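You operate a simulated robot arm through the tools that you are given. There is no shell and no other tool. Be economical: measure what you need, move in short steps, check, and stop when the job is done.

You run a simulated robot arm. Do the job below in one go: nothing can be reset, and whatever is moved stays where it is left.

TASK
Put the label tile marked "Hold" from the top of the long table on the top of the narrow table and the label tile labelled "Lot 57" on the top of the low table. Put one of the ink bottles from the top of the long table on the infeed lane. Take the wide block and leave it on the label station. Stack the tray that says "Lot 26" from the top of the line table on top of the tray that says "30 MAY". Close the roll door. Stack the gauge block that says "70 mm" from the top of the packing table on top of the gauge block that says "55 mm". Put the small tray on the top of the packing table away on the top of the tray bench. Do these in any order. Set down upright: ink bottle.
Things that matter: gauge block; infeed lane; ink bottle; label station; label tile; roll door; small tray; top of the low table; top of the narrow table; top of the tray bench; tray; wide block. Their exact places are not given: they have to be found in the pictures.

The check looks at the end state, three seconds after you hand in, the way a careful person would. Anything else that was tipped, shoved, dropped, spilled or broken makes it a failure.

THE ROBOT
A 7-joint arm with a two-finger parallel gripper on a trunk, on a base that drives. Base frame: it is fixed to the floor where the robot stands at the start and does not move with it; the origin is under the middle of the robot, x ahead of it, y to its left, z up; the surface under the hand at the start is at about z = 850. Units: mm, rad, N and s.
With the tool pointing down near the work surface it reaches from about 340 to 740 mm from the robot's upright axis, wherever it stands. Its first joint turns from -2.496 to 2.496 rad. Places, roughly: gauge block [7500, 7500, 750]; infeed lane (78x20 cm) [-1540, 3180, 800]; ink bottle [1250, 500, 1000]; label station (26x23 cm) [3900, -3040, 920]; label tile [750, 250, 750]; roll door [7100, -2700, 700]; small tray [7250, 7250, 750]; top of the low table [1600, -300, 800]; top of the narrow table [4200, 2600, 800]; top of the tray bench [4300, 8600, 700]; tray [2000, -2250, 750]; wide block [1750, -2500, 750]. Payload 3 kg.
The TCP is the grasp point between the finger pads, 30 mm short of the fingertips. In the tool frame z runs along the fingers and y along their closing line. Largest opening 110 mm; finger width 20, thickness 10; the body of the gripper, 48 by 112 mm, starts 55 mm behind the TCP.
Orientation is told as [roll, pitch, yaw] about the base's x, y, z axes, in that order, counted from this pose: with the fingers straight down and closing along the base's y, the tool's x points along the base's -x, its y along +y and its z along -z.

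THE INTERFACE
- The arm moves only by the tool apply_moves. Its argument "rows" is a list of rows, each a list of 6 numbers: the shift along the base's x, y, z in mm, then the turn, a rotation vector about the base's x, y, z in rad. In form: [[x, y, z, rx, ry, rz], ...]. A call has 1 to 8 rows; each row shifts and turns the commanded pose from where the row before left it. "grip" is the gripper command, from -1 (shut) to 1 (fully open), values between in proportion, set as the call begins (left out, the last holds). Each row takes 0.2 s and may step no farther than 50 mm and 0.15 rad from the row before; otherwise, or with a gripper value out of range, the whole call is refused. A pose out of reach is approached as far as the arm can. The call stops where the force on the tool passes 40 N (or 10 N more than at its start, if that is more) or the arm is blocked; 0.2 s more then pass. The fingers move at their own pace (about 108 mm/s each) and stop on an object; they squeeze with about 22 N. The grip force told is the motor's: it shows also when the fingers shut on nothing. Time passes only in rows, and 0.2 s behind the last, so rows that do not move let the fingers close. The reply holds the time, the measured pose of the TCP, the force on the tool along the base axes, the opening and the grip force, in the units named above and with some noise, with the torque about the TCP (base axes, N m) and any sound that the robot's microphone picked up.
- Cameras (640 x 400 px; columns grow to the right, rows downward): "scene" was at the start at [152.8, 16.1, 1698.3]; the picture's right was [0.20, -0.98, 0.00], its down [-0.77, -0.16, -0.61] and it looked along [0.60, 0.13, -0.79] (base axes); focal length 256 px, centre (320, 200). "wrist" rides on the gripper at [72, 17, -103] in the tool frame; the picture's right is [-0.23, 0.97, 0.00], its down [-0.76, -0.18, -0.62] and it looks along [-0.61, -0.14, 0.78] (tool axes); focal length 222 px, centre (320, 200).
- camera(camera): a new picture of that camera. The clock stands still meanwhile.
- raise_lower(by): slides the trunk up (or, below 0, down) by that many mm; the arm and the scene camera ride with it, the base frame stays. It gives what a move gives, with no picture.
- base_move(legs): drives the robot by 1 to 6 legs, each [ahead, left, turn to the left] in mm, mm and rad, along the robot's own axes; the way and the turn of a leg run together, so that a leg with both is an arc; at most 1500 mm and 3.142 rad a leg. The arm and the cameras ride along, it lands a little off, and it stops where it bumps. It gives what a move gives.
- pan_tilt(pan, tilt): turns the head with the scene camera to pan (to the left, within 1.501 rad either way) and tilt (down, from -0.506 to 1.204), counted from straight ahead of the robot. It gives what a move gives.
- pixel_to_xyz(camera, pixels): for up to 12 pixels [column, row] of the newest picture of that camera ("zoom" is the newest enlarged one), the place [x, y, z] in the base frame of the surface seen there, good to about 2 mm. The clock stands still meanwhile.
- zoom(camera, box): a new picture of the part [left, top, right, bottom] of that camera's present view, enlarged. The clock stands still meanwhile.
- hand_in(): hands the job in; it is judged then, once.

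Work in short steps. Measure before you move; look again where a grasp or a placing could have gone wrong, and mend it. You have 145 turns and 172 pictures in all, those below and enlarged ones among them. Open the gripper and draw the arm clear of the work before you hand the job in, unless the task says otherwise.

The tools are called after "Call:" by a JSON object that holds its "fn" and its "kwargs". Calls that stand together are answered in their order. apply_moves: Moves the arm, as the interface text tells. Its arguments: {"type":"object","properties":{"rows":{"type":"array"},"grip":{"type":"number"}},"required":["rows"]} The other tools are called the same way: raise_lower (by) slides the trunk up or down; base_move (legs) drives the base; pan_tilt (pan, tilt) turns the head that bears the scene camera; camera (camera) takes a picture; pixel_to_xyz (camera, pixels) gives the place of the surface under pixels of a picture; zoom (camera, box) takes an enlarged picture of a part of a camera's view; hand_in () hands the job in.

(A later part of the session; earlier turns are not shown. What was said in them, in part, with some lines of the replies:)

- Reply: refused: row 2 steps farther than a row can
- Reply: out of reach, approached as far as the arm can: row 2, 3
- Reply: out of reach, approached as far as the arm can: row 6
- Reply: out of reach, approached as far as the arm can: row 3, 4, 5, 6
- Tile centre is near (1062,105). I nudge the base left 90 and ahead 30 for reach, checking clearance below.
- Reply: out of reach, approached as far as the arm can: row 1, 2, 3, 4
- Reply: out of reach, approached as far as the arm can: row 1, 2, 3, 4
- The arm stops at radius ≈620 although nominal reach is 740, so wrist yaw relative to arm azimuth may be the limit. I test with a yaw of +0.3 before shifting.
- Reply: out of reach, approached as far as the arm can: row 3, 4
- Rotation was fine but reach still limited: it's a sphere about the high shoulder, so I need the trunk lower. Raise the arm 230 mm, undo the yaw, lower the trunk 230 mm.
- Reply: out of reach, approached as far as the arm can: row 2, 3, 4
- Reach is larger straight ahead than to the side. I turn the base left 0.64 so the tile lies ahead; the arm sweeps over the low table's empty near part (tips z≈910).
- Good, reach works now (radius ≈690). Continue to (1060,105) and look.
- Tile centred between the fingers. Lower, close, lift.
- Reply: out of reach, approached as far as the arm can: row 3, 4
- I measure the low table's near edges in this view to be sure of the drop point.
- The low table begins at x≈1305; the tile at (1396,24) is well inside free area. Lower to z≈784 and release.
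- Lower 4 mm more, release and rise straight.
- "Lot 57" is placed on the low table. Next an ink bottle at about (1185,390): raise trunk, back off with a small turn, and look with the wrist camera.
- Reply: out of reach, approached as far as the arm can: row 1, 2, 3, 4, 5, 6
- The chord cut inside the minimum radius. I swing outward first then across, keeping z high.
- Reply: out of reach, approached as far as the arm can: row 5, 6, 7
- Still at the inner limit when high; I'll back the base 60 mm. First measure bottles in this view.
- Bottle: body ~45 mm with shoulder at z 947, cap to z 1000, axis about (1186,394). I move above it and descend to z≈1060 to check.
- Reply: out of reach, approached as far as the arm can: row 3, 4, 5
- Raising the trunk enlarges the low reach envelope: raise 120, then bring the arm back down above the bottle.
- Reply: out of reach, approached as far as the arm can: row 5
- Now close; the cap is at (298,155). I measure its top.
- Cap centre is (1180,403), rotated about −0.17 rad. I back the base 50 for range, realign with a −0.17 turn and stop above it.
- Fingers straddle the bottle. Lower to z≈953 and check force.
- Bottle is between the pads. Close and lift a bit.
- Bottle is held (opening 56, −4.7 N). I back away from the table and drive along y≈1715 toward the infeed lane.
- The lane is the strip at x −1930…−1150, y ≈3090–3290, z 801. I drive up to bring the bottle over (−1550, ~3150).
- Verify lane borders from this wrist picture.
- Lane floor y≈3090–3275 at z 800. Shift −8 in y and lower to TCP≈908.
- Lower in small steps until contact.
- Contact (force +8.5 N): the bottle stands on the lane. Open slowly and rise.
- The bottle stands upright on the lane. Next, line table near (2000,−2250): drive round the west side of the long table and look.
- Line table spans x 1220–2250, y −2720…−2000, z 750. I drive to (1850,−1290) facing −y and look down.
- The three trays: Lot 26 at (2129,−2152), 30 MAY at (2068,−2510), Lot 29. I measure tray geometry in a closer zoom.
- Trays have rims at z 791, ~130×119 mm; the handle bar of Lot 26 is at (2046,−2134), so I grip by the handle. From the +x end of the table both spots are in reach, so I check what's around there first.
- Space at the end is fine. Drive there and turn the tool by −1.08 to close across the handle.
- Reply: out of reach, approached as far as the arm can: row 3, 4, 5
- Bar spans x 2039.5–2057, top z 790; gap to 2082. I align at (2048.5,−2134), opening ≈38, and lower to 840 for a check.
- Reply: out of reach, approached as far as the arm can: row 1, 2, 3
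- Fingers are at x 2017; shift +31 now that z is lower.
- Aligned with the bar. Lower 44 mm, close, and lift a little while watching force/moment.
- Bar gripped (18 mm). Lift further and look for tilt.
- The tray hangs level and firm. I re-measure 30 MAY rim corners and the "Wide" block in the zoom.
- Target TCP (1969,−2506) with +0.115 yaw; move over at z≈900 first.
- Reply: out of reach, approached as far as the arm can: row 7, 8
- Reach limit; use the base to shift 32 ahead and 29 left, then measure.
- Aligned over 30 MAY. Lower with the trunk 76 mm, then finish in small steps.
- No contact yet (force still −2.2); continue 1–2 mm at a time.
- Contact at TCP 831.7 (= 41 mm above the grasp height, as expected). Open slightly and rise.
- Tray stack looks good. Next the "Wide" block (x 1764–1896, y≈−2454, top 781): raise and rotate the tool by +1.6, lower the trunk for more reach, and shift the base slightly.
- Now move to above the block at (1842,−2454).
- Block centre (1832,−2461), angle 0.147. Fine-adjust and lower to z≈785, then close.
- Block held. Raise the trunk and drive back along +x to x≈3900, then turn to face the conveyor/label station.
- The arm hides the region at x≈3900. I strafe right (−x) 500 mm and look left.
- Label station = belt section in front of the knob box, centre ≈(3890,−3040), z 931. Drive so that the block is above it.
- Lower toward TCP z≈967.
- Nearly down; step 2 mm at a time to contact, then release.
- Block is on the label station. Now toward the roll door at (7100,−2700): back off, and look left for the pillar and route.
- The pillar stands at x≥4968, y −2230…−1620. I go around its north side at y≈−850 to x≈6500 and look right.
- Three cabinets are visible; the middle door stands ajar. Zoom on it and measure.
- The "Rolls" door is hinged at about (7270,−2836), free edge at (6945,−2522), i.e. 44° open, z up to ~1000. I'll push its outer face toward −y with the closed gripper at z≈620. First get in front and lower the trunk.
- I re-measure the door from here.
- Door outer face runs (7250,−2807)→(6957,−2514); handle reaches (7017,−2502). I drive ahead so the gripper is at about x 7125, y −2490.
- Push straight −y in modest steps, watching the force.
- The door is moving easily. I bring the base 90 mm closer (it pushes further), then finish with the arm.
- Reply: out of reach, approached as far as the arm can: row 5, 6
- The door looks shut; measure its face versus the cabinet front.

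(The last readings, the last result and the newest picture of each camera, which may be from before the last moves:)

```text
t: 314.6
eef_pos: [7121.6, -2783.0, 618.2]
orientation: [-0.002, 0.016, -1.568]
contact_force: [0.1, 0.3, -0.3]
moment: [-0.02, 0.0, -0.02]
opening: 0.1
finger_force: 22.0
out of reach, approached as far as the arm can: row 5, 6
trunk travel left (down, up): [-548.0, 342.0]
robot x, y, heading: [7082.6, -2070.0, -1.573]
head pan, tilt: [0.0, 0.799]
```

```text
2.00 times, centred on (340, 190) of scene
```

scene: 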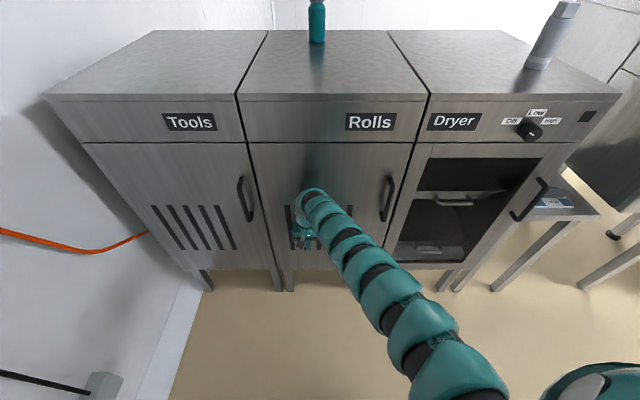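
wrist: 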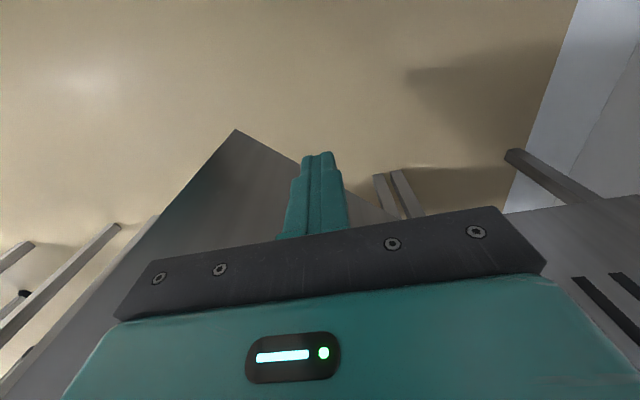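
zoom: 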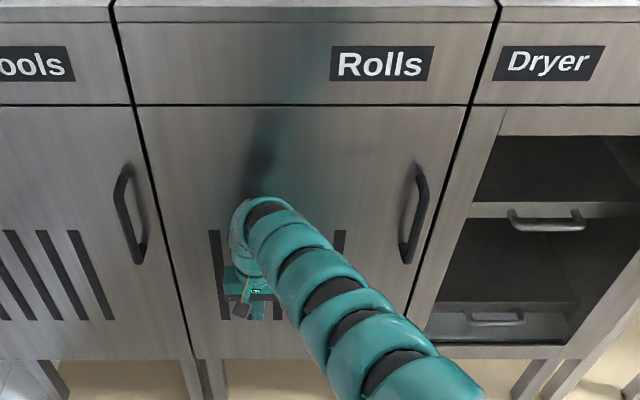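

Door face is flush (y −2836 everywhere): closed. Back off, raise the trunk, and turn toward the packing table in +y.

Call:
{"fn": "base_move", "kwargs": {"legs": [[-1150, 0, 0], [0, -800, 0], [0, 0, 3.14]]}}

Call:
{"fn": "raise_lower", "kwargs": {"by": 320}}

Call:
{"fn": "pan_tilt", "kwargs": {"pan": 0.0, "tilt": 0.2}}

Call:
{"fn": "camera", "kwargs": {"camera": "scene"}}

```text
t: 331.8
eef_pos: [6259.7, -170.4, 619.2]
orientation: [-0.003, 0.017, 1.538]
contact_force: [0.4, 0.4, 0.1]
moment: [0.02, -0.02, -0.04]
opening: 0.1
finger_force: 21.7
trunk travel left (down, up): [-548.0, 342.0]
robot x, y, heading: [6274.8, -882.6, 1.536]
head pan, tilt: [0.0, 0.799]
```

```text
t: 335.0
eef_pos: [6260.2, -169.0, 940.0]
orientation: [-0.002, 0.018, 1.538]
contact_force: [-0.7, 0.4, 0.5]
moment: [-0.03, 0.02, -0.01]
opening: 0.1
finger_force: 21.9
trunk travel left (down, up): [-868.0, 22.0]
robot x, y, heading: [6272.5, -885.1, 1.538]
head pan, tilt: [0.0, 0.799]
```

```text
t: 336.0
eef_pos: [6260.8, -169.5, 939.0]
orientation: [-0.003, 0.015, 1.538]
contact_force: [0.5, -0.3, 0.3]
moment: [0.0, 0.02, -0.02]
opening: 0.0
finger_force: 21.6
trunk travel left (down, up): [-868.0, 22.0]
robot x, y, heading: [6272.2, -886.4, 1.533]
head pan, tilt: [0.0, 0.201]
```

```text
80 pictures are left
```

scene: 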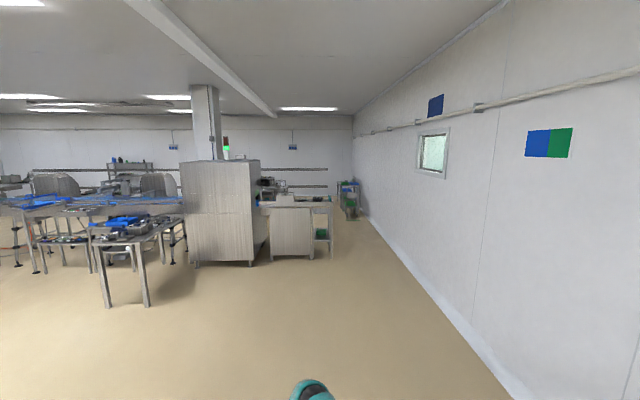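

Call:
{"fn": "pixel_to_xyz", "kwargs": {"camera": "scene", "pixels": [[335, 240], [328, 230], [348, 218], [355, 200], [315, 258], [270, 258], [380, 230], [420, 290], [350, 185], [290, 190]]}}

Call:
{"fn": "zoom", "kwargs": {"camera": "scene", "box": [230, 140, 400, 270]}}

```text
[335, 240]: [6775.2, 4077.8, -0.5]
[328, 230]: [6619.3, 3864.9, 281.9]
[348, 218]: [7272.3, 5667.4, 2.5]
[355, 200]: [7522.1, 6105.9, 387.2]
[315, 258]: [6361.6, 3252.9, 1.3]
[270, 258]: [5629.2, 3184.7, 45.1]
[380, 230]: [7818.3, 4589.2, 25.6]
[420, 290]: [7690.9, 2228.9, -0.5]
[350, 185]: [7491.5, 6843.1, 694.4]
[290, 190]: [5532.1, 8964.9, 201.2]
```

```text
3.08 times, centred on (315, 205) of scene
```

zoom: 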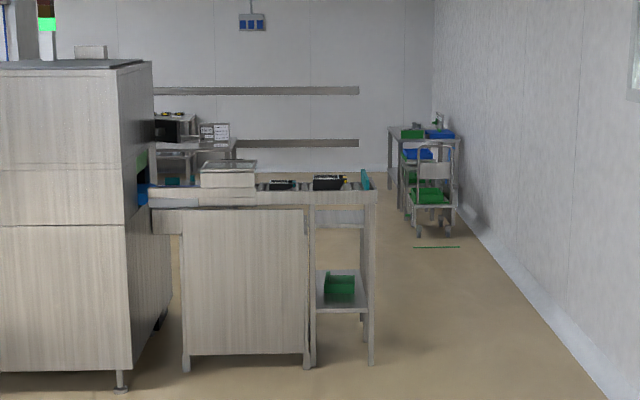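

The packing table is ahead on the right near (7500,7000), with a 1.1 m corridor (x 6780–7830) to pass at y 3200–4100. I drive to (7200,2100) first.

Call:
{"fn": "base_move", "kwargs": {"legs": [[0, 0, 0.036], [0, -950, 0], [1500, 0, 0], [1400, 0, 0]]}}

```text
t: 354.8
eef_pos: [7233.2, 2693.2, 939.1]
orientation: [-0.004, 0.018, 1.566]
contact_force: [0.4, -0.1, -0.2]
moment: [0.0, -0.01, 0.0]
opening: 0.2
finger_force: 22.2
trunk travel left (down, up): [-868.0, 22.0]
robot x, y, heading: [7270.3, 1980.2, 1.561]
head pan, tilt: [0.0, 0.201]
```

On course (7270,1980). Continue through the corridor to y≈4600, then left.

Call:
{"fn": "base_move", "kwargs": {"legs": [[0, 0, 0.01], [1500, 0, 0], [1100, 0, 0], [0, 700, 0]]}}

Call:
{"fn": "pan_tilt", "kwargs": {"pan": -0.25, "tilt": 0.4}}

Call:
{"fn": "camera", "kwargs": {"camera": "scene"}}

```text
t: 371.2
eef_pos: [6548.0, 5296.8, 938.2]
orientation: [-0.005, 0.016, 1.564]
contact_force: [-0.4, 0.6, -0.5]
moment: [0.02, 0.02, -0.01]
opening: 0.2
finger_force: 21.8
trunk travel left (down, up): [-868.0, 22.0]
robot x, y, heading: [6582.9, 4582.5, 1.558]
head pan, tilt: [0.0, 0.201]
```

```text
t: 372.0
eef_pos: [6549.1, 5295.8, 938.0]
orientation: [-0.003, 0.018, 1.564]
contact_force: [-0.6, -0.8, -0.3]
moment: [0.0, 0.04, -0.02]
opening: 0.0
finger_force: 22.1
trunk travel left (down, up): [-868.0, 22.0]
robot x, y, heading: [6583.1, 4582.0, 1.559]
head pan, tilt: [-0.25, 0.4]
```

```text
78 pictures are left
```

scene: 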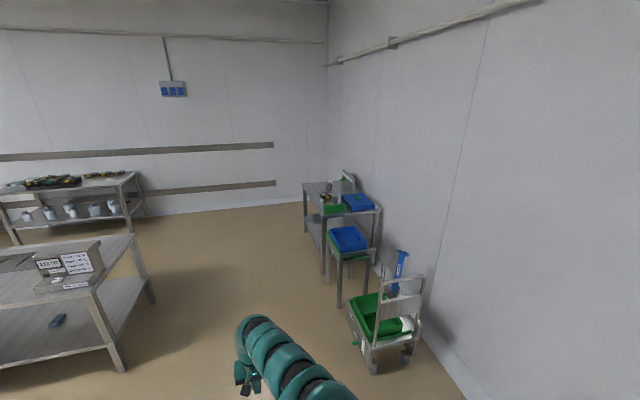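

Call:
{"fn": "zoom", "kwargs": {"camera": "scene", "box": [280, 150, 440, 300]}}

Call:
{"fn": "pixel_to_xyz", "kwargs": {"camera": "scene", "pixels": [[304, 185], [325, 217], [380, 210], [345, 185], [356, 203], [335, 209], [328, 190], [323, 278], [340, 305], [347, 240], [135, 238], [120, 370]]}}

```text
2.67 times, centred on (360, 225) of scene
```

zoom: 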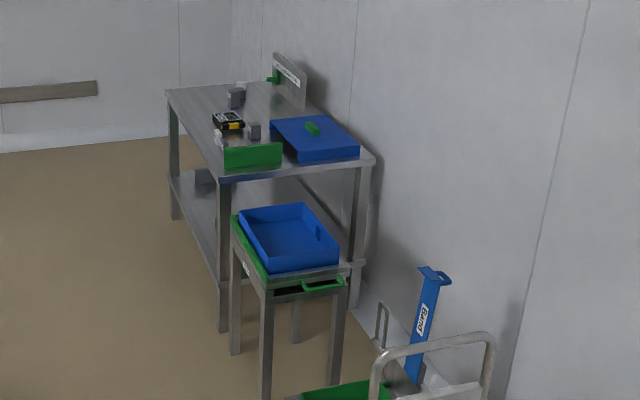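

```text
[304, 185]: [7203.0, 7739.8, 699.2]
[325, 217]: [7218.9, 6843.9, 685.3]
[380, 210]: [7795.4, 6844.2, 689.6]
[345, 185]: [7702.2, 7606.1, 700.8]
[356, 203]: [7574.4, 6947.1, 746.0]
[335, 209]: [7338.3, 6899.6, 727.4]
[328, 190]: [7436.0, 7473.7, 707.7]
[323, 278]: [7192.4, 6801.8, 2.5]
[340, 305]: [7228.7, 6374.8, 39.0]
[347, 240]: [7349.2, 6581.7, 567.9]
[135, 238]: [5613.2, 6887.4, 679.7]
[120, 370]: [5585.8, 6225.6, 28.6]
```

Packing table spans x 7200–7800, y 6850–7740, z 700. Drive to about (6430,7260) and turn to face it.

Call:
{"fn": "base_move", "kwargs": {"legs": [[1500, 0, 0], [1180, 130, 0], [0, 0, -1.56]]}}

Call:
{"fn": "pan_tilt", "kwargs": {"pan": 0.0, "tilt": 0.7}}

Call:
{"fn": "camera", "kwargs": {"camera": "scene"}}

Call:
{"fn": "camera", "kwargs": {"camera": "wrist"}}

```text
t: 388.7
eef_pos: [7236.4, 7298.7, 939.9]
orientation: [-0.005, 0.016, 0.01]
contact_force: [-0.5, -0.6, 1.4]
moment: [0.02, 0.01, 0.0]
opening: 0.0
finger_force: 22.1
trunk travel left (down, up): [-868.0, 22.0]
robot x, y, heading: [6528.1, 7255.0, 0.003]
head pan, tilt: [-0.25, 0.4]
```

```text
t: 389.5
eef_pos: [7236.0, 7298.4, 938.8]
orientation: [-0.003, 0.017, 0.01]
contact_force: [-0.3, 0.1, 0.1]
moment: [0.0, 0.0, -0.02]
opening: 0.0
finger_force: 21.9
trunk travel left (down, up): [-868.0, 22.0]
robot x, y, heading: [6528.2, 7253.1, 0.002]
head pan, tilt: [0.0, 0.7]
```

```text
76 pictures are left
```

scene: 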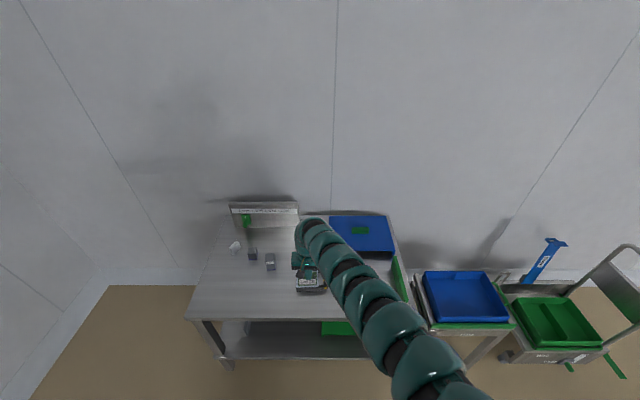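

```text
75 pictures are left
```

wrist: 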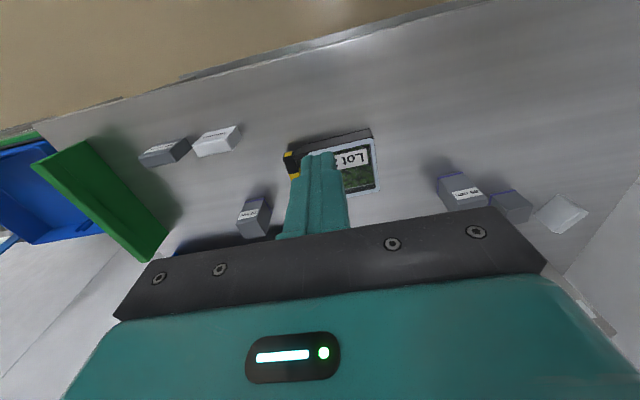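

Blocks at (163,152), (217,140), (253,215), (462,190), (510,205), (560,215), small tray at (335,165). Zoom to read labels.

Call:
{"fn": "zoom", "kwargs": {"camera": "wrist", "box": [130, 110, 290, 250]}}

Call:
{"fn": "zoom", "kwargs": {"camera": "wrist", "box": [420, 150, 600, 250]}}

Call:
{"fn": "zoom", "kwargs": {"camera": "scene", "box": [180, 190, 420, 330]}}

Call:
{"fn": "pixel_to_xyz", "kwargs": {"camera": "wrist", "pixels": [[163, 152], [217, 140], [253, 205], [460, 182], [510, 200], [560, 213], [290, 155], [372, 132], [378, 185], [352, 160], [325, 145]]}}

```text
2.86 times, centred on (210, 180) of wrist
```

zoom: 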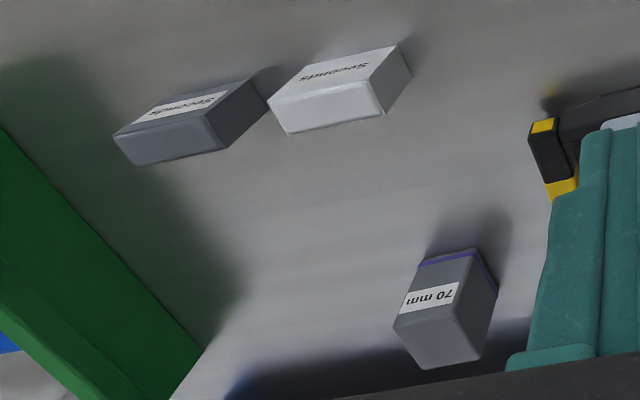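

```text
3.56 times, centred on (510, 200) of wrist
```

zoom: 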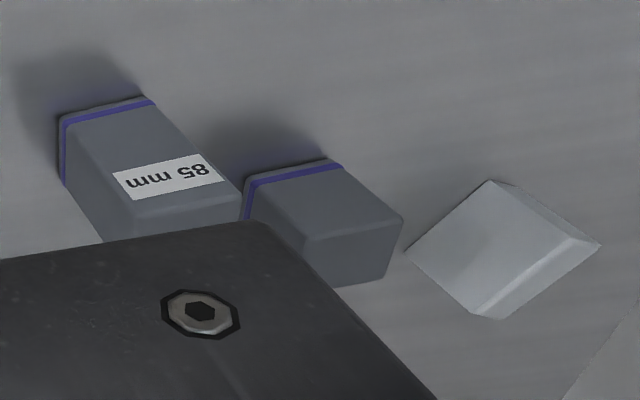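

```text
2.67 times, centred on (300, 260) of scene
```

zoom: 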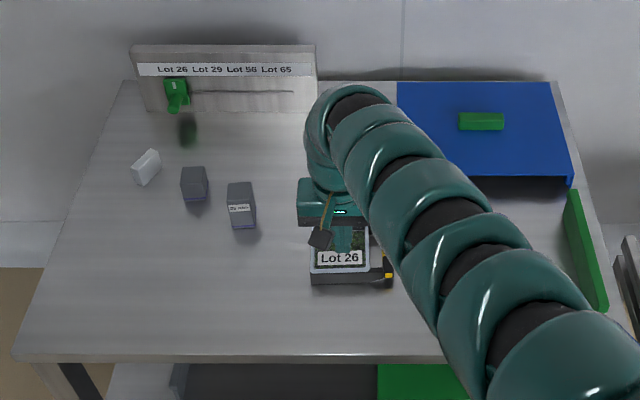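

```text
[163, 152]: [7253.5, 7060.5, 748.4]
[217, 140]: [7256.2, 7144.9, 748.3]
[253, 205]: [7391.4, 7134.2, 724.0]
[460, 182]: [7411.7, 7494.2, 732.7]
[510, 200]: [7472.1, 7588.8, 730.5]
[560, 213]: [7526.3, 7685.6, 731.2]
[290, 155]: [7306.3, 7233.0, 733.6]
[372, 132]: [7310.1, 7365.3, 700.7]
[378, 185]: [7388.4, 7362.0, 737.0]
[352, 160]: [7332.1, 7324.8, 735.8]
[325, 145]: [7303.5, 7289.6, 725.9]
```

"70 mm" is at ≈(7391,7134); "85 mm" at (7412,7494); the third at (7472,7589) must be checked by height and label.

Call:
{"fn": "pixel_to_xyz", "kwargs": {"camera": "zoom", "pixels": [[193, 175], [195, 192], [240, 192], [240, 207], [148, 160], [205, 172], [184, 172]]}}

Call:
{"fn": "zoom", "kwargs": {"camera": "scene", "box": [220, 230, 290, 280]}}

```text
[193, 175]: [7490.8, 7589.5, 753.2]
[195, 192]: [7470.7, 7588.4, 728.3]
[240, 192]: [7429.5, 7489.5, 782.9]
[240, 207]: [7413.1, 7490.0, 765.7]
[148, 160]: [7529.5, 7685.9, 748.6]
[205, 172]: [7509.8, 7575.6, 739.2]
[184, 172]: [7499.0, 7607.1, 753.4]
```

```text
8.00 times, centred on (255, 255) of scene
```

zoom: 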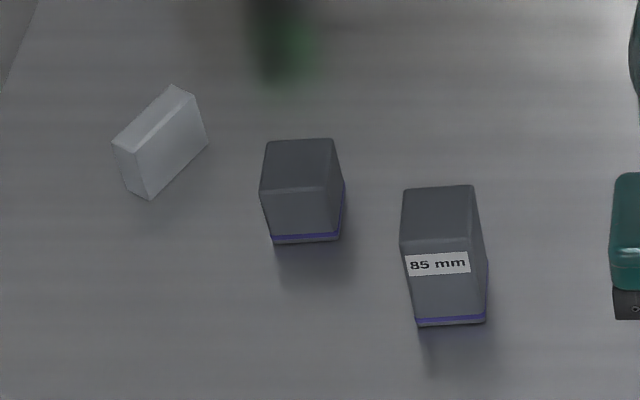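

The third has its top at z 754 → the 55 mm block (centre ≈(7491,7590)). I open the gripper, lower the trunk for reach, and drive in front of the 70 mm block.

Call:
{"fn": "apply_moves", "kwargs": {"grip": 0.6, "rows": [[0, 0, 48, 0, 0, 0], [0, 0, 48, 0, 0, 0], [0, 0, 48, 0, 0, 0]]}}

Call:
{"fn": "raise_lower", "kwargs": {"by": -150}}

Call:
{"fn": "base_move", "kwargs": {"legs": [[230, -150, 0]]}}

Call:
{"fn": "camera", "kwargs": {"camera": "wrist"}}

```text
t: 390.3
eef_pos: [7234.1, 7297.5, 1084.7]
orientation: [-0.005, 0.017, 0.009]
contact_force: [-0.1, -0.5, 0.0]
moment: [0.0, -0.05, -0.02]
opening: 88.0
finger_force: 0.0
trunk travel left (down, up): [-868.0, 22.0]
robot x, y, heading: [6524.7, 7252.8, 0.006]
head pan, tilt: [0.0, 0.7]
```

```text
t: 392.1
eef_pos: [7235.6, 7300.7, 934.6]
orientation: [-0.004, 0.015, 0.01]
contact_force: [-0.2, -0.5, -0.2]
moment: [0.01, 0.01, 0.02]
opening: 87.9
finger_force: 0.1
trunk travel left (down, up): [-718.0, 172.0]
robot x, y, heading: [6522.6, 7252.5, -0.002]
head pan, tilt: [0.0, 0.7]
```

```text
t: 394.0
eef_pos: [7467.6, 7146.6, 933.4]
orientation: [-0.004, 0.018, 0.005]
contact_force: [0.1, 0.0, -0.6]
moment: [0.01, 0.0, 0.02]
opening: 87.8
finger_force: 0.0
trunk travel left (down, up): [-718.0, 172.0]
robot x, y, heading: [6756.1, 7101.2, -0.001]
head pan, tilt: [0.0, 0.7]
```

```text
70 pictures are left
```

wrist: 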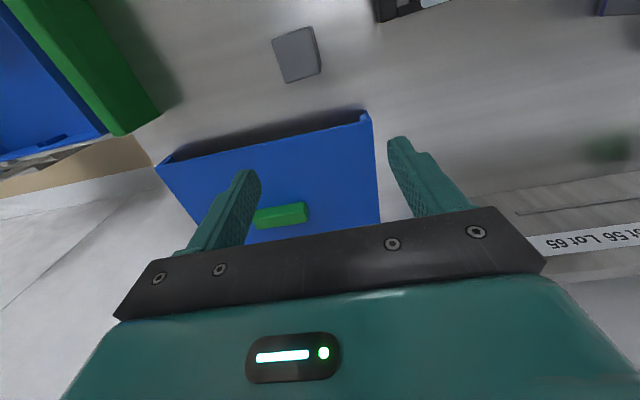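

Call:
{"fn": "pixel_to_xyz", "kwargs": {"camera": "wrist", "pixels": [[275, 41], [311, 29], [318, 70], [286, 79], [297, 55], [372, 118], [165, 165]]}}

```text
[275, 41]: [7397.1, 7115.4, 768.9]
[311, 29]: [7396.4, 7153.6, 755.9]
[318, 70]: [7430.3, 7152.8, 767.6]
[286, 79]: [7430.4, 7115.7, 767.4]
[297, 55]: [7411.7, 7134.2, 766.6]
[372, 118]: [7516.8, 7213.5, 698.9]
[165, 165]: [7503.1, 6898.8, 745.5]
```

Block centre (7412,7134), aligned with axes. Descend while shifting back, then grasp height z≈745.

Call:
{"fn": "apply_moves", "kwargs": {"rows": [[-5, 0, -45, 0, 0, 0], [-25, -6, -35, 0, 0, 0], [-26, -6, -25, 0, 0, 0], [0, 0, -30, 0, 0, 0], [0, 0, -30, 0, 0, 0], [0, 0, -23, 0, 0, 0], [0, 0, 0, 0, 0, 0]]}}

Call:
{"fn": "camera", "kwargs": {"camera": "wrist"}}

```text
t: 395.6
eef_pos: [7411.0, 7135.3, 746.2]
orientation: [-0.003, 0.016, 0.006]
contact_force: [-0.8, 0.1, -0.6]
moment: [-0.01, 0.01, -0.01]
opening: 88.0
finger_force: 0.1
trunk travel left (down, up): [-718.0, 172.0]
robot x, y, heading: [6756.5, 7102.4, 0.002]
head pan, tilt: [0.0, 0.7]
```

```text
69 pictures are left
```

wrist: 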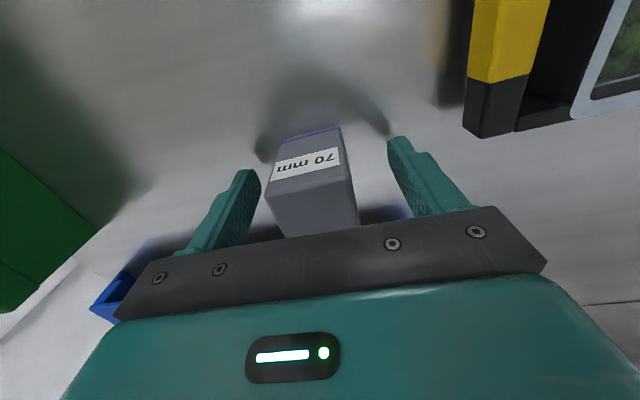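

Grasp and lift the 70 mm block.

Call:
{"fn": "apply_moves", "kwargs": {"grip": -1, "rows": [[0, 0, 0, 0, 0, 0], [0, 0, 0, 0, 0, 0], [0, 0, 0, 0, 0, 0], [0, 0, 30, 0, 0, 0], [0, 0, 40, 0, 0, 0], [0, 0, 45, 0, 0, 0], [10, 0, 45, 0, 0, 0], [10, 0, 20, 0, 0, 0]]}}

Call:
{"fn": "base_move", "kwargs": {"legs": [[0, 410, 0], [40, 0, 0]]}}

Call:
{"fn": "camera", "kwargs": {"camera": "wrist"}}

```text
t: 397.4
eef_pos: [7432.8, 7134.2, 924.8]
orientation: [-0.006, 0.015, 0.005]
contact_force: [0.6, 0.7, -1.7]
moment: [0.0, -0.01, 0.0]
opening: 41.9
finger_force: 21.9
trunk travel left (down, up): [-718.0, 172.0]
robot x, y, heading: [6753.1, 7104.0, -0.004]
head pan, tilt: [0.0, 0.7]
```

```text
t: 400.4
eef_pos: [7474.0, 7536.5, 923.1]
orientation: [-0.003, 0.02, 0.001]
contact_force: [1.0, -0.9, -2.4]
moment: [0.0, 0.05, 0.0]
opening: 41.7
finger_force: 21.9
trunk travel left (down, up): [-718.0, 172.0]
robot x, y, heading: [6797.3, 7508.5, -0.006]
head pan, tilt: [0.0, 0.7]
```

```text
68 pictures are left
```

wrist: 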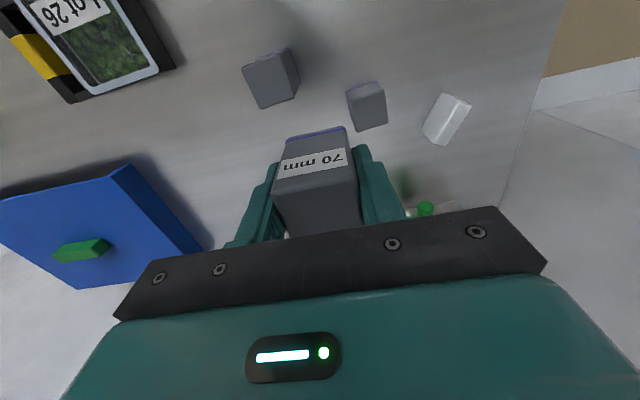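

Measure the 55 mm block's top corners at (367,107).

Call:
{"fn": "zoom", "kwargs": {"camera": "wrist", "box": [330, 70, 410, 140]}}

Call:
{"fn": "pixel_to_xyz", "kwargs": {"camera": "wrist", "pixels": [[350, 94], [381, 87], [384, 120], [360, 128], [370, 108], [428, 135], [403, 185]]}}

```text
5.71 times, centred on (370, 105) of wrist
```

zoom: 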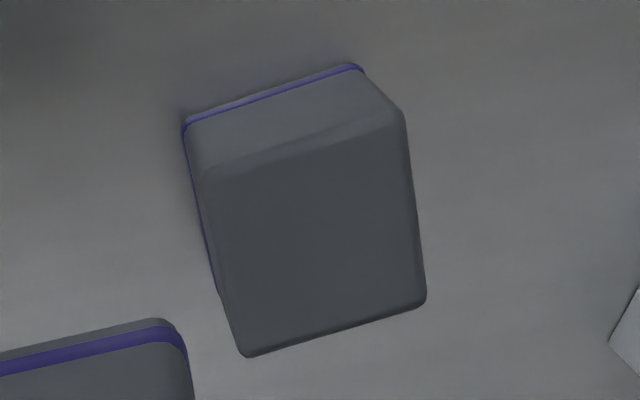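

```text
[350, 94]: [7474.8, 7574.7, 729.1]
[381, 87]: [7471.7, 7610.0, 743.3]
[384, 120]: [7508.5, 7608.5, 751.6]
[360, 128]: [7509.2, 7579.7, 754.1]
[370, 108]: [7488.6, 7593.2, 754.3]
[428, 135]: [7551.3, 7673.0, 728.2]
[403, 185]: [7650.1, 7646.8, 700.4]
```

Call:
{"fn": "pixel_to_xyz", "kwargs": {"camera": "zoom", "pixels": [[212, 180], [396, 126], [418, 298], [246, 348], [315, 235], [300, 135]]}}

```text
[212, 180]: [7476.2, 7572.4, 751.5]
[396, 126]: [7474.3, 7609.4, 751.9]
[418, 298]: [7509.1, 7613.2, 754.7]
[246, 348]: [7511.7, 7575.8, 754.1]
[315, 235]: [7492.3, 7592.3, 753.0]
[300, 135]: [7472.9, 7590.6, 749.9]
```

Centre (7493,7592.5), rotated ≈+0.07. Move over it and lower to 806.

Call:
{"fn": "apply_moves", "kwargs": {"rows": [[6, 19, 0, 0, 0, 0.03], [6, 19, 0, 0, 0, 0.04], [6, 18, 0, 0, 0, 0], [0, 0, -40, 0, 0, 0], [0, 0, -40, 0, 0, 0], [0, 0, -27, 0, 0, 0], [0, 0, -10, 0, 0, 0], [0, 0, 0, 0, 0, 0]]}}

Call:
{"fn": "camera", "kwargs": {"camera": "wrist"}}

```text
t: 402.2
eef_pos: [7492.3, 7594.9, 811.0]
orientation: [-0.004, 0.015, 0.071]
contact_force: [0.1, -0.8, -1.5]
moment: [-0.03, -0.01, 0.02]
opening: 41.7
finger_force: 22.1
trunk travel left (down, up): [-718.0, 172.0]
robot x, y, heading: [6795.1, 7509.7, -0.005]
head pan, tilt: [0.0, 0.7]
```

```text
66 pictures are left
```

wrist: 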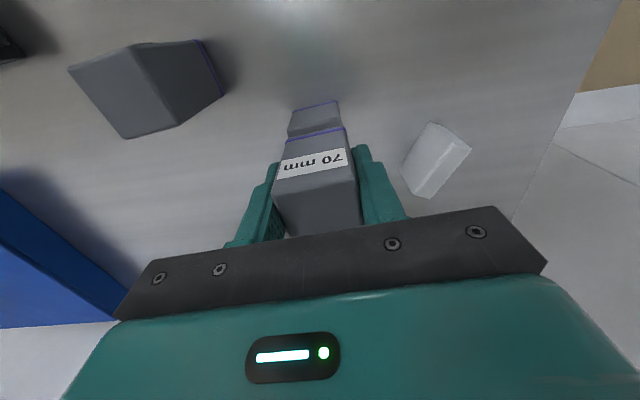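

Aligned. Lower 8 mm, then tiny steps to contact.

Call:
{"fn": "apply_moves", "kwargs": {"rows": [[0, -1.5, -5, 0, 0, 0], [0, 0, -3, 0, 0, 0], [0, 0, 0, 0, 0, 0]]}}

Call:
{"fn": "apply_moves", "kwargs": {"rows": [[0, 0, -1.5, 0, 0, 0], [0, 0, 0, 0, 0, 0]]}}

```text
t: 403.0
eef_pos: [7490.5, 7592.1, 801.8]
orientation: [-0.004, 0.017, 0.073]
contact_force: [0.3, 0.2, -1.5]
moment: [0.0, -0.01, -0.01]
opening: 42.0
finger_force: 21.9
trunk travel left (down, up): [-718.0, 172.0]
robot x, y, heading: [6798.6, 7507.8, -0.007]
head pan, tilt: [0.0, 0.7]
```

```text
t: 403.6
eef_pos: [7489.9, 7591.8, 801.1]
orientation: [-0.003, 0.018, 0.074]
contact_force: [-0.8, 0.5, 3.3]
moment: [0.12, -0.02, 0.01]
opening: 42.0
finger_force: 21.7
trunk travel left (down, up): [-718.0, 172.0]
robot x, y, heading: [6795.3, 7503.0, -0.004]
head pan, tilt: [0.0, 0.7]
```

Contact (+3.3 N): resting on the 55 mm block. Open and rise straight.

Call:
{"fn": "apply_moves", "kwargs": {"grip": 0.1, "rows": [[0, 0, 0, 0, 0, 0], [0, 0, 0, 0, 0, 0], [0, 0, 15, 0, 0, 0], [0, 0, 40, 0, 0, 0], [0, 0, 45, 0, 0, 0], [0, 0, 45, 0, 0, 0]]}}

Call:
{"fn": "camera", "kwargs": {"camera": "wrist"}}

```text
t: 405.0
eef_pos: [7490.1, 7590.3, 944.5]
orientation: [-0.002, 0.016, 0.073]
contact_force: [-0.2, -0.2, -0.5]
moment: [-0.01, 0.0, 0.03]
opening: 60.6
finger_force: 0.0
trunk travel left (down, up): [-718.0, 172.0]
robot x, y, heading: [6792.4, 7509.8, -0.004]
head pan, tilt: [0.0, 0.7]
```

```text
65 pictures are left
```

wrist: 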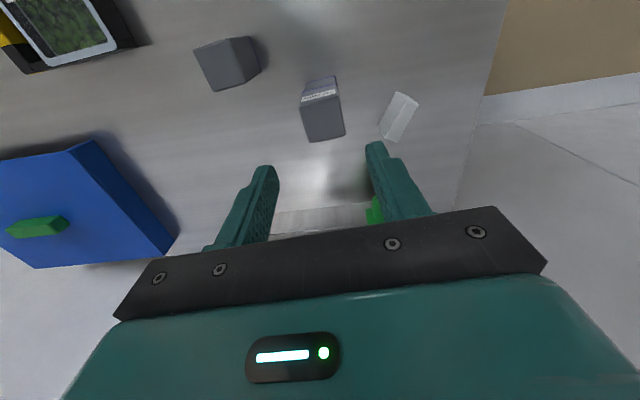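

Stack is standing. Now the small tray at ≈(7345,7300): reposition the base over it and look.

Call:
{"fn": "base_move", "kwargs": {"legs": [[-130, 0, 0], [0, -310, 0]]}}

Call:
{"fn": "camera", "kwargs": {"camera": "wrist"}}

Call:
{"fn": "pan_tilt", "kwargs": {"pan": 0.35, "tilt": 0.75}}

Call:
{"fn": "zoom", "kwargs": {"camera": "scene", "box": [200, 140, 440, 300]}}

```text
t: 408.0
eef_pos: [7357.2, 7280.7, 943.7]
orientation: [-0.003, 0.018, 0.072]
contact_force: [0.2, -0.1, 0.2]
moment: [0.0, -0.01, -0.01]
opening: 60.6
finger_force: 0.1
trunk travel left (down, up): [-718.0, 172.0]
robot x, y, heading: [6657.5, 7198.1, 0.004]
head pan, tilt: [0.0, 0.7]
```

```text
64 pictures are left
```

wrist: 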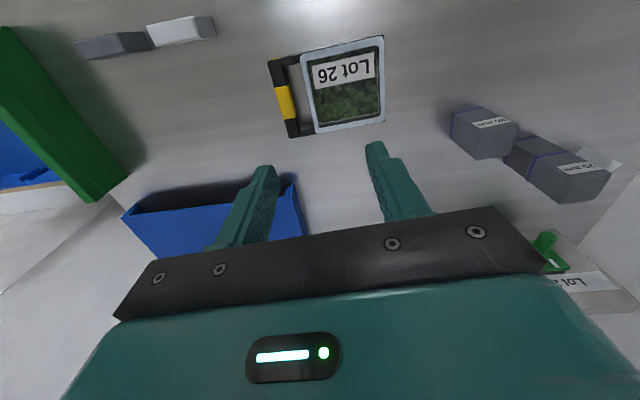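

```text
t: 408.8
eef_pos: [7356.7, 7282.0, 944.1]
orientation: [-0.003, 0.017, 0.073]
contact_force: [0.4, -0.2, -0.5]
moment: [-0.02, -0.01, -0.01]
opening: 60.5
finger_force: 0.0
trunk travel left (down, up): [-718.0, 172.0]
robot x, y, heading: [6661.4, 7200.1, -0.008]
head pan, tilt: [0.351, 0.75]
```

```text
2.50 times, centred on (320, 220) of scene
```

zoom: 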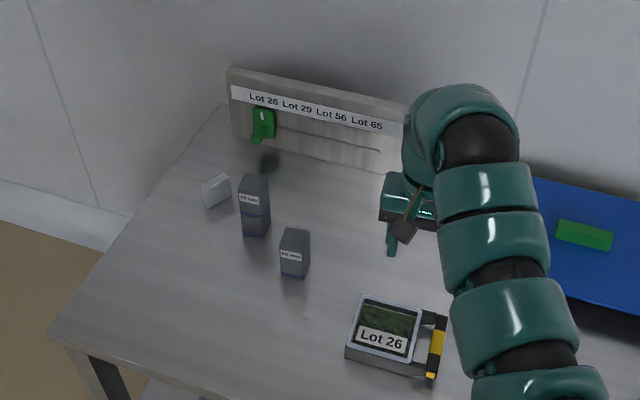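

Stack confirmed (70 over 55). Measure the small tray's rim and handle.

Call:
{"fn": "pixel_to_xyz", "kwargs": {"camera": "wrist", "pixels": [[303, 58], [381, 39], [383, 120], [318, 129], [270, 62], [296, 134], [283, 88], [289, 110], [302, 95], [345, 90], [279, 103], [292, 100]]}}

Call:
{"fn": "zoom", "kwargs": {"camera": "wrist", "box": [250, 30, 400, 150]}}

```text
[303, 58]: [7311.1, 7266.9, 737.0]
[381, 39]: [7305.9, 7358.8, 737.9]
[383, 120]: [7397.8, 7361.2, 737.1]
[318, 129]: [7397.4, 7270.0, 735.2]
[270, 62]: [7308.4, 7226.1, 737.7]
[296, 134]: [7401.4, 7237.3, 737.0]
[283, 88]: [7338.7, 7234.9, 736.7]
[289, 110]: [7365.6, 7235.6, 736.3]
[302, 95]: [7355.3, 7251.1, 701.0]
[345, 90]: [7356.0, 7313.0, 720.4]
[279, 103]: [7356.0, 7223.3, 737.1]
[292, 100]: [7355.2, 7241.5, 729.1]
```

```text
3.33 times, centred on (325, 90) of wrist
```

zoom: 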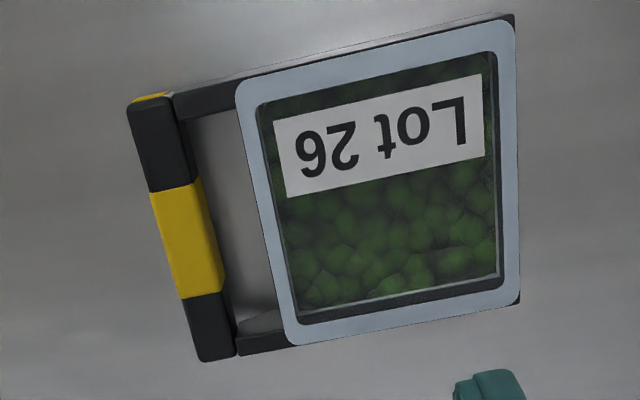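

Handle bar: centre (7355,7232), 18 mm wide, top z 737. Align with opening 38 and lower to 785 for a check.

Call:
{"fn": "apply_moves", "kwargs": {"grip": -0.31, "rows": [[-1, -25, 0, 0, 0, -0.03], [-1, -25, 0, 0, 0, 0], [0, 0, -48, 0, 0, 0], [0, 0, -48, 0, 0, 0], [0, 0, -48, 0, 0, 0], [0, 0, -15, 0, 0, 0], [0, 0, 0, 0, 0, 0]]}}

Call:
{"fn": "camera", "kwargs": {"camera": "wrist"}}

Call:
{"fn": "pixel_to_xyz", "kwargs": {"camera": "wrist", "pixels": [[318, 150], [310, 150], [325, 150], [330, 165], [345, 150], [300, 140]]}}

```text
t: 410.4
eef_pos: [7356.3, 7231.8, 786.4]
orientation: [-0.003, 0.018, 0.044]
contact_force: [0.5, 0.4, -0.5]
moment: [0.04, 0.0, -0.01]
opening: 38.0
finger_force: 0.0
trunk travel left (down, up): [-718.0, 172.0]
robot x, y, heading: [6661.1, 7199.7, -0.0]
head pan, tilt: [0.351, 0.75]
```

```text
61 pictures are left
```

wrist: 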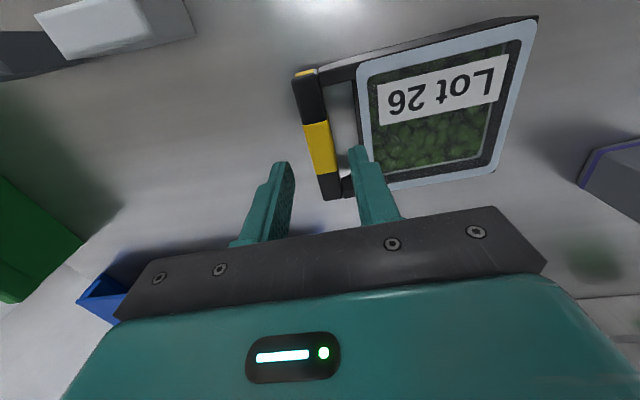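

```text
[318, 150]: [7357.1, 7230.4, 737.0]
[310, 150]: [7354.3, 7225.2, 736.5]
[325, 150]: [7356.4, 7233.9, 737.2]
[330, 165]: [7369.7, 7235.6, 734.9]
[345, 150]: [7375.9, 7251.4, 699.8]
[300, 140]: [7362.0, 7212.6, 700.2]
```

Aligned. Lower to 743, close, lift and check.

Call:
{"fn": "apply_moves", "kwargs": {"rows": [[0, -1, -25, 0, 0, 0], [0, 0, -18, 0, 0, 0], [0, 0, 0, 0, 0, 0]]}}

Call:
{"fn": "apply_moves", "kwargs": {"grip": -1, "rows": [[0, 0, 0, 0, 0, 0], [0, 0, 0, 0, 0, 0], [0, 0, 0, 0, 0, 0], [0, 0, 15, 0, 0, 0], [0, 0, 35, 0, 0, 0], [0, 0, 40, 0, 0, 0], [0, 0, 40, 0, 0, 0], [0, 0, 40, 0, 0, 0]]}}

Call:
{"fn": "camera", "kwargs": {"camera": "wrist"}}

```text
t: 411.2
eef_pos: [7355.0, 7229.5, 742.7]
orientation: [-0.004, 0.017, 0.043]
contact_force: [-0.1, -1.1, 0.2]
moment: [0.04, -0.02, 0.0]
opening: 37.9
finger_force: 0.1
trunk travel left (down, up): [-718.0, 172.0]
robot x, y, heading: [6662.9, 7199.3, -0.003]
head pan, tilt: [0.351, 0.75]
```

```text
t: 413.0
eef_pos: [7355.3, 7229.8, 912.3]
orientation: [-0.004, 0.016, 0.044]
contact_force: [0.1, 0.1, -1.8]
moment: [-0.09, -0.02, 0.01]
opening: 17.5
finger_force: 22.6
trunk travel left (down, up): [-718.0, 172.0]
robot x, y, heading: [6657.8, 7198.8, -0.005]
head pan, tilt: [0.351, 0.75]
```

```text
60 pictures are left
```

wrist: 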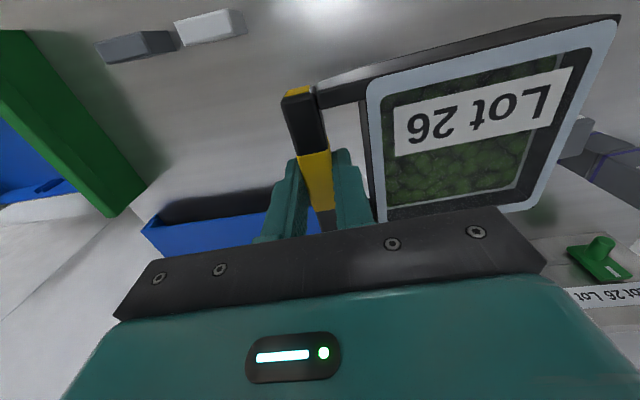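

Tray is held level. Back off, turn left toward the tray bench, and look.

Call:
{"fn": "base_move", "kwargs": {"legs": [[-400, 0, 0], [0, 0, 1.57], [300, 0, 0]]}}

Call:
{"fn": "pan_tilt", "kwargs": {"pan": 0.6, "tilt": 0.4}}

Call:
{"fn": "camera", "kwargs": {"camera": "scene"}}

```text
t: 421.0
eef_pos: [6207.9, 8197.0, 912.0]
orientation: [-0.004, 0.017, 1.637]
contact_force: [-0.4, 0.2, -1.5]
moment: [-0.01, -0.11, 0.02]
opening: 17.5
finger_force: 21.9
trunk travel left (down, up): [-718.0, 172.0]
robot x, y, heading: [6257.5, 7503.7, 1.59]
head pan, tilt: [0.351, 0.75]
```

```text
t: 421.9
eef_pos: [6209.2, 8197.6, 912.9]
orientation: [-0.005, 0.017, 1.638]
contact_force: [-0.5, 0.3, -1.9]
moment: [0.04, -0.1, -0.03]
opening: 17.8
finger_force: 22.3
trunk travel left (down, up): [-718.0, 172.0]
robot x, y, heading: [6257.9, 7504.6, 1.592]
head pan, tilt: [0.6, 0.4]
```

```text
59 pictures are left
```

scene: 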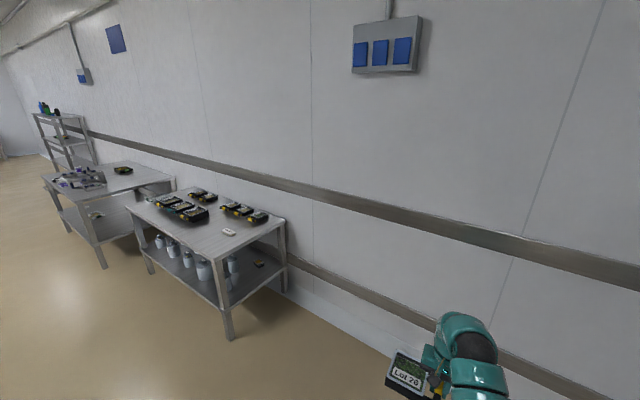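

Call:
{"fn": "zoom", "kwargs": {"camera": "scene", "box": [110, 170, 310, 300]}}

Call:
{"fn": "pixel_to_xyz", "kwargs": {"camera": "scene", "pixels": [[126, 200], [222, 254], [285, 222], [190, 180], [229, 232], [205, 230], [250, 232], [231, 335], [240, 240], [220, 208], [250, 215], [175, 205]]}}

```text
3.08 times, centred on (210, 235) of scene
```

zoom: 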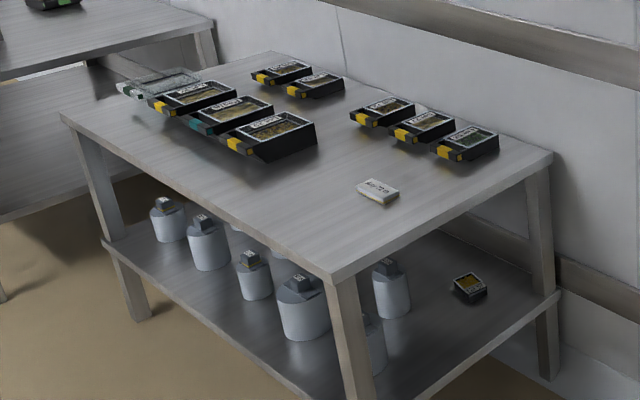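

```text
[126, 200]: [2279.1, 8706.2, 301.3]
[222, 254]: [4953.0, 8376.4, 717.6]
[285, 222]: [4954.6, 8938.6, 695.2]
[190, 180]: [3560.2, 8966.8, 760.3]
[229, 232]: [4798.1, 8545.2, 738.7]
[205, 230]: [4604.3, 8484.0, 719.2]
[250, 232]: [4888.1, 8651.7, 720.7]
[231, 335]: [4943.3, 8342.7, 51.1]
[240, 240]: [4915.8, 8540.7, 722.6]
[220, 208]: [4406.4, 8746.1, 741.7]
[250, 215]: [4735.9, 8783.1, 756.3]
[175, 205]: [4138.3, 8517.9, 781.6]
```

The bench top is at z≈720, x to 4955, y 8340–8940; free spot around (4680,8440). Drive there with heading +π/2.

Call:
{"fn": "base_move", "kwargs": {"legs": [[0, 0, -0.02], [0, 1430, 0], [230, 0, 0]]}}

Call:
{"fn": "pan_tilt", "kwargs": {"pan": 0.1, "tilt": 0.7}}

Call:
{"fn": "camera", "kwargs": {"camera": "scene"}}

Call:
{"fn": "camera", "kwargs": {"camera": "wrist"}}

```text
t: 430.7
eef_pos: [4760.2, 8410.3, 910.7]
orientation: [-0.004, 0.016, 1.643]
contact_force: [-0.3, 0.7, -0.8]
moment: [-0.05, -0.07, 0.01]
opening: 17.7
finger_force: 22.0
trunk travel left (down, up): [-718.0, 172.0]
robot x, y, heading: [4813.6, 7718.7, 1.598]
head pan, tilt: [0.6, 0.4]
```

```text
t: 431.6
eef_pos: [4761.0, 8409.7, 911.5]
orientation: [-0.006, 0.016, 1.641]
contact_force: [0.5, -0.7, -1.8]
moment: [0.03, -0.1, -0.01]
opening: 17.4
finger_force: 22.0
trunk travel left (down, up): [-718.0, 172.0]
robot x, y, heading: [4811.9, 7722.7, 1.595]
head pan, tilt: [0.099, 0.7]
```

```text
57 pictures are left
```

scene: 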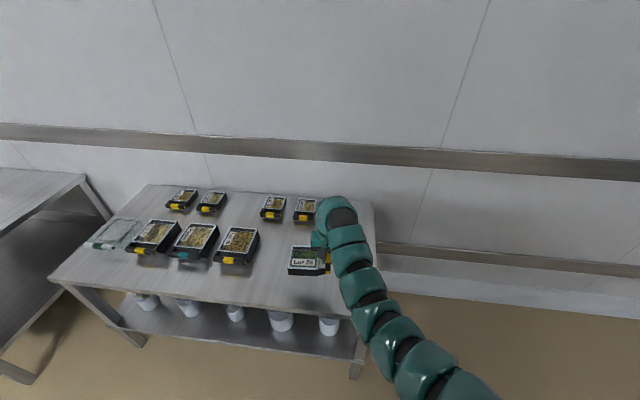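

```text
56 pictures are left
```

wrist: 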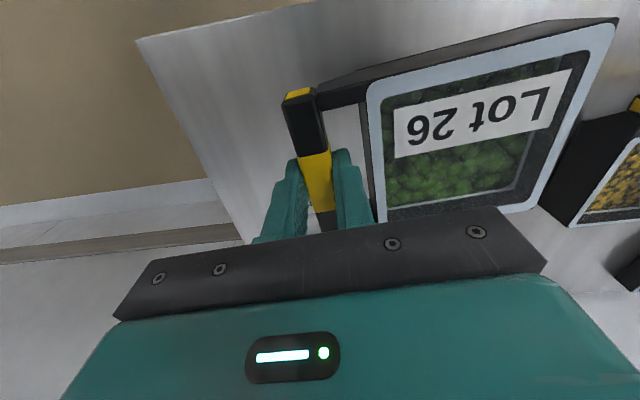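

Check the nearest tray's edge, the tile and the bench height here.

Call:
{"fn": "pixel_to_xyz", "kwargs": {"camera": "scene", "pixels": [[258, 235], [250, 264], [305, 216], [275, 280], [270, 250], [340, 300], [300, 300], [290, 268]]}}

Call:
{"fn": "pixel_to_xyz", "kwargs": {"camera": "wrist", "pixels": [[200, 100], [250, 60], [345, 50], [572, 205], [635, 150], [615, 30], [375, 215]]}}

```text
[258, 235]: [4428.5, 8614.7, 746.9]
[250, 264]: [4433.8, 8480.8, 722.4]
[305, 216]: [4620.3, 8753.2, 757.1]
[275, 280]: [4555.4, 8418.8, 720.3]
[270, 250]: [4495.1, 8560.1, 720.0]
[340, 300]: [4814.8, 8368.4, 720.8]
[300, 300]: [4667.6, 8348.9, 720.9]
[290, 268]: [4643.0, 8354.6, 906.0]
```

```text
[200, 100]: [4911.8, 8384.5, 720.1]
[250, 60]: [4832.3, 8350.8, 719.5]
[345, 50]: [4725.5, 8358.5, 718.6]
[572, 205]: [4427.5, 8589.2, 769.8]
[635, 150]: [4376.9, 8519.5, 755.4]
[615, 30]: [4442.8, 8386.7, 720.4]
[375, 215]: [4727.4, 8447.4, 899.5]
```

Bench surface is z 720 and the spot is free. Shift +20 in y, lower to 766.

Call:
{"fn": "apply_moves", "kwargs": {"rows": [[0, 20, -20, 0, 0, 0], [0, 0, -45, 0, 0, 0], [0, 0, -45, 0, 0, 0], [0, 0, -25, 0, 0, 0], [0, 0, -9, 0, 0, 0], [0, 0, 0, 0, 0, 0]]}}

Call:
{"fn": "apply_moves", "kwargs": {"rows": [[0, 0, -2, 0, 0, 0], [0, 0, -1, 0, 0, 0], [0, 0, 0, 0, 0, 0]]}}

```text
t: 433.0
eef_pos: [4760.6, 8427.2, 769.2]
orientation: [-0.004, 0.015, 1.642]
contact_force: [-0.2, 0.3, -1.9]
moment: [0.0, -0.06, 0.03]
opening: 17.4
finger_force: 22.1
trunk travel left (down, up): [-718.0, 172.0]
robot x, y, heading: [4810.5, 7714.6, 1.595]
head pan, tilt: [0.099, 0.7]
```

```text
t: 433.8
eef_pos: [4760.0, 8426.4, 768.3]
orientation: [-0.004, 0.015, 1.641]
contact_force: [0.7, 0.8, -1.5]
moment: [0.03, -0.09, -0.01]
opening: 17.4
finger_force: 21.9
out of reach, approached as far as the arm can: row 1
trunk travel left (down, up): [-718.0, 172.0]
robot x, y, heading: [4812.3, 7715.3, 1.591]
head pan, tilt: [0.099, 0.7]
```

Arm is at its reach limit; finish with the trunk in small steps.

Call:
{"fn": "raise_lower", "kwargs": {"by": -4}}

Call:
{"fn": "raise_lower", "kwargs": {"by": -2}}

```text
t: 434.4
eef_pos: [4760.0, 8426.0, 765.3]
orientation: [-0.006, 0.018, 1.641]
contact_force: [0.1, 0.5, -1.8]
moment: [0.03, -0.12, -0.05]
opening: 17.7
finger_force: 21.3
trunk travel left (down, up): [-714.0, 176.0]
robot x, y, heading: [4813.1, 7717.8, 1.596]
head pan, tilt: [0.099, 0.7]
```

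```text
t: 434.9
eef_pos: [4760.3, 8426.9, 762.9]
orientation: [-0.004, 0.015, 1.644]
contact_force: [-0.3, 0.8, 0.3]
moment: [0.05, 0.12, -0.05]
opening: 17.7
finger_force: 21.8
trunk travel left (down, up): [-712.0, 178.0]
robot x, y, heading: [4808.7, 7718.9, 1.599]
head pan, tilt: [0.099, 0.7]
```

Call:
{"fn": "raise_lower", "kwargs": {"by": -1}}

Call:
{"fn": "apply_moves", "kwargs": {"grip": -0.4, "rows": [[0, 0, 0, 0, 0, 0], [0, 0, 0, 0, 0, 0], [0, 0, 15, 0, 0, 0], [0, 0, 35, 0, 0, 0], [0, 0, 40, 0, 0, 0], [0, 0, 40, 0, 0, 0]]}}

Call:
{"fn": "camera", "kwargs": {"camera": "wrist"}}

Call:
{"fn": "camera", "kwargs": {"camera": "scene"}}

```text
t: 435.4
eef_pos: [4760.6, 8425.8, 763.0]
orientation: [-0.003, 0.016, 1.641]
contact_force: [0.9, 1.1, 3.0]
moment: [-0.14, 0.11, 0.01]
opening: 17.4
finger_force: 22.3
trunk travel left (down, up): [-711.0, 179.0]
robot x, y, heading: [4812.0, 7717.4, 1.598]
head pan, tilt: [0.099, 0.7]
```

```text
t: 436.8
eef_pos: [4760.9, 8426.7, 893.3]
orientation: [-0.005, 0.017, 1.641]
contact_force: [0.1, 0.0, -1.5]
moment: [0.01, -0.01, 0.02]
opening: 33.0
finger_force: 0.1
trunk travel left (down, up): [-711.0, 179.0]
robot x, y, heading: [4811.8, 7717.4, 1.595]
head pan, tilt: [0.099, 0.7]
```

```text
55 pictures are left
```

wrist: 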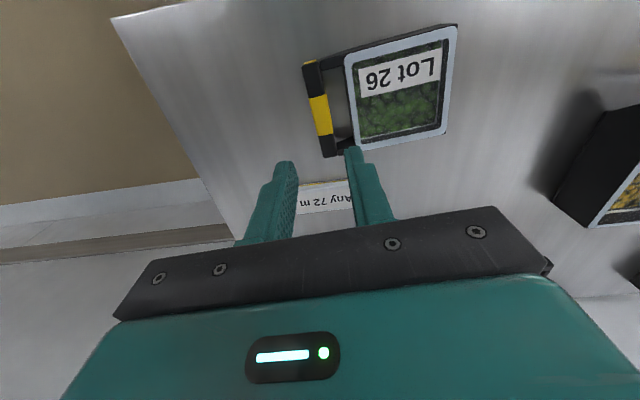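

```text
54 pictures are left
```

scene: 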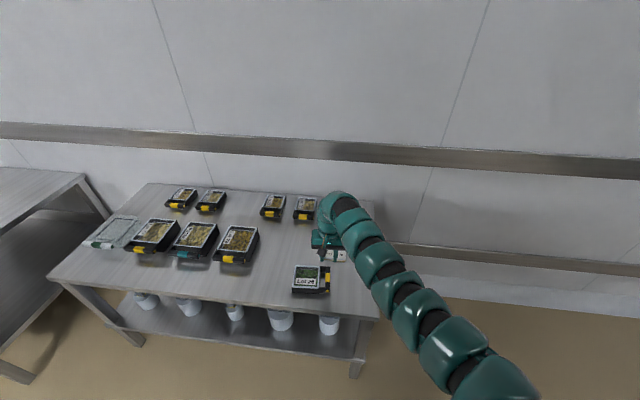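

The small tray sits on the bench. Open fully, back clear and take a last look.

Call:
{"fn": "apply_moves", "kwargs": {"grip": 1, "rows": [[0, 0, 40, 0, 0, 0], [0, 0, 40, 0, 0, 0], [0, 0, 0, 0, 0, 0]]}}

Call:
{"fn": "base_move", "kwargs": {"legs": [[-500, 0, 0]]}}

Call:
{"fn": "zoom", "kwargs": {"camera": "scene", "box": [100, 160, 420, 320]}}

```text
t: 437.6
eef_pos: [4761.3, 8425.4, 971.9]
orientation: [-0.002, 0.018, 1.642]
contact_force: [0.3, 0.4, 0.5]
moment: [-0.01, 0.01, 0.02]
opening: 109.7
finger_force: 0.1
trunk travel left (down, up): [-711.0, 179.0]
robot x, y, heading: [4811.3, 7714.6, 1.597]
head pan, tilt: [0.099, 0.7]
```

```text
t: 440.5
eef_pos: [4777.3, 7929.8, 973.1]
orientation: [-0.004, 0.014, 1.636]
contact_force: [0.2, 1.2, 0.4]
moment: [-0.03, 0.01, 0.0]
opening: 110.1
finger_force: 0.0
trunk travel left (down, up): [-711.0, 179.0]
robot x, y, heading: [4820.5, 7224.0, 1.59]
head pan, tilt: [0.099, 0.7]
```

```text
2.00 times, centred on (260, 240) of scene
```

zoom: 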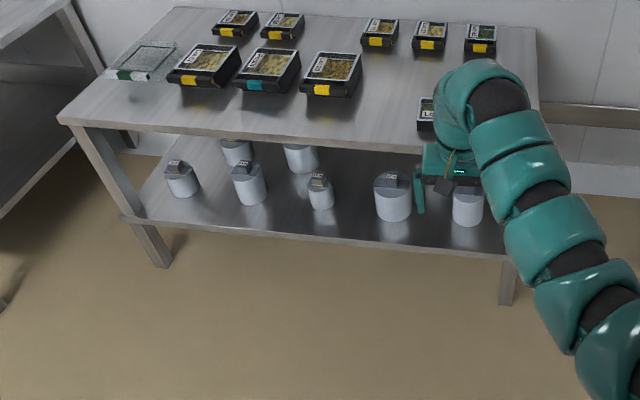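

All tasks are done, the gripper is open and the arm is clear. Handing in.

Call:
{"fn": "hand_in", "kwargs": {}}

```text
The job is handed in.
```

All eight placements were made and I handed the job in; the gripper was open and the arm clear. I checked each one in the pictures right after making it. Two choices rest on my reading of the scene:

- **Wide block:** I took the label station to be the belt section in front of the labeller's knob box, because nothing on it was marked.
- **Gauge block:** I identified the 55 mm block by its measured height, because its label faced away.
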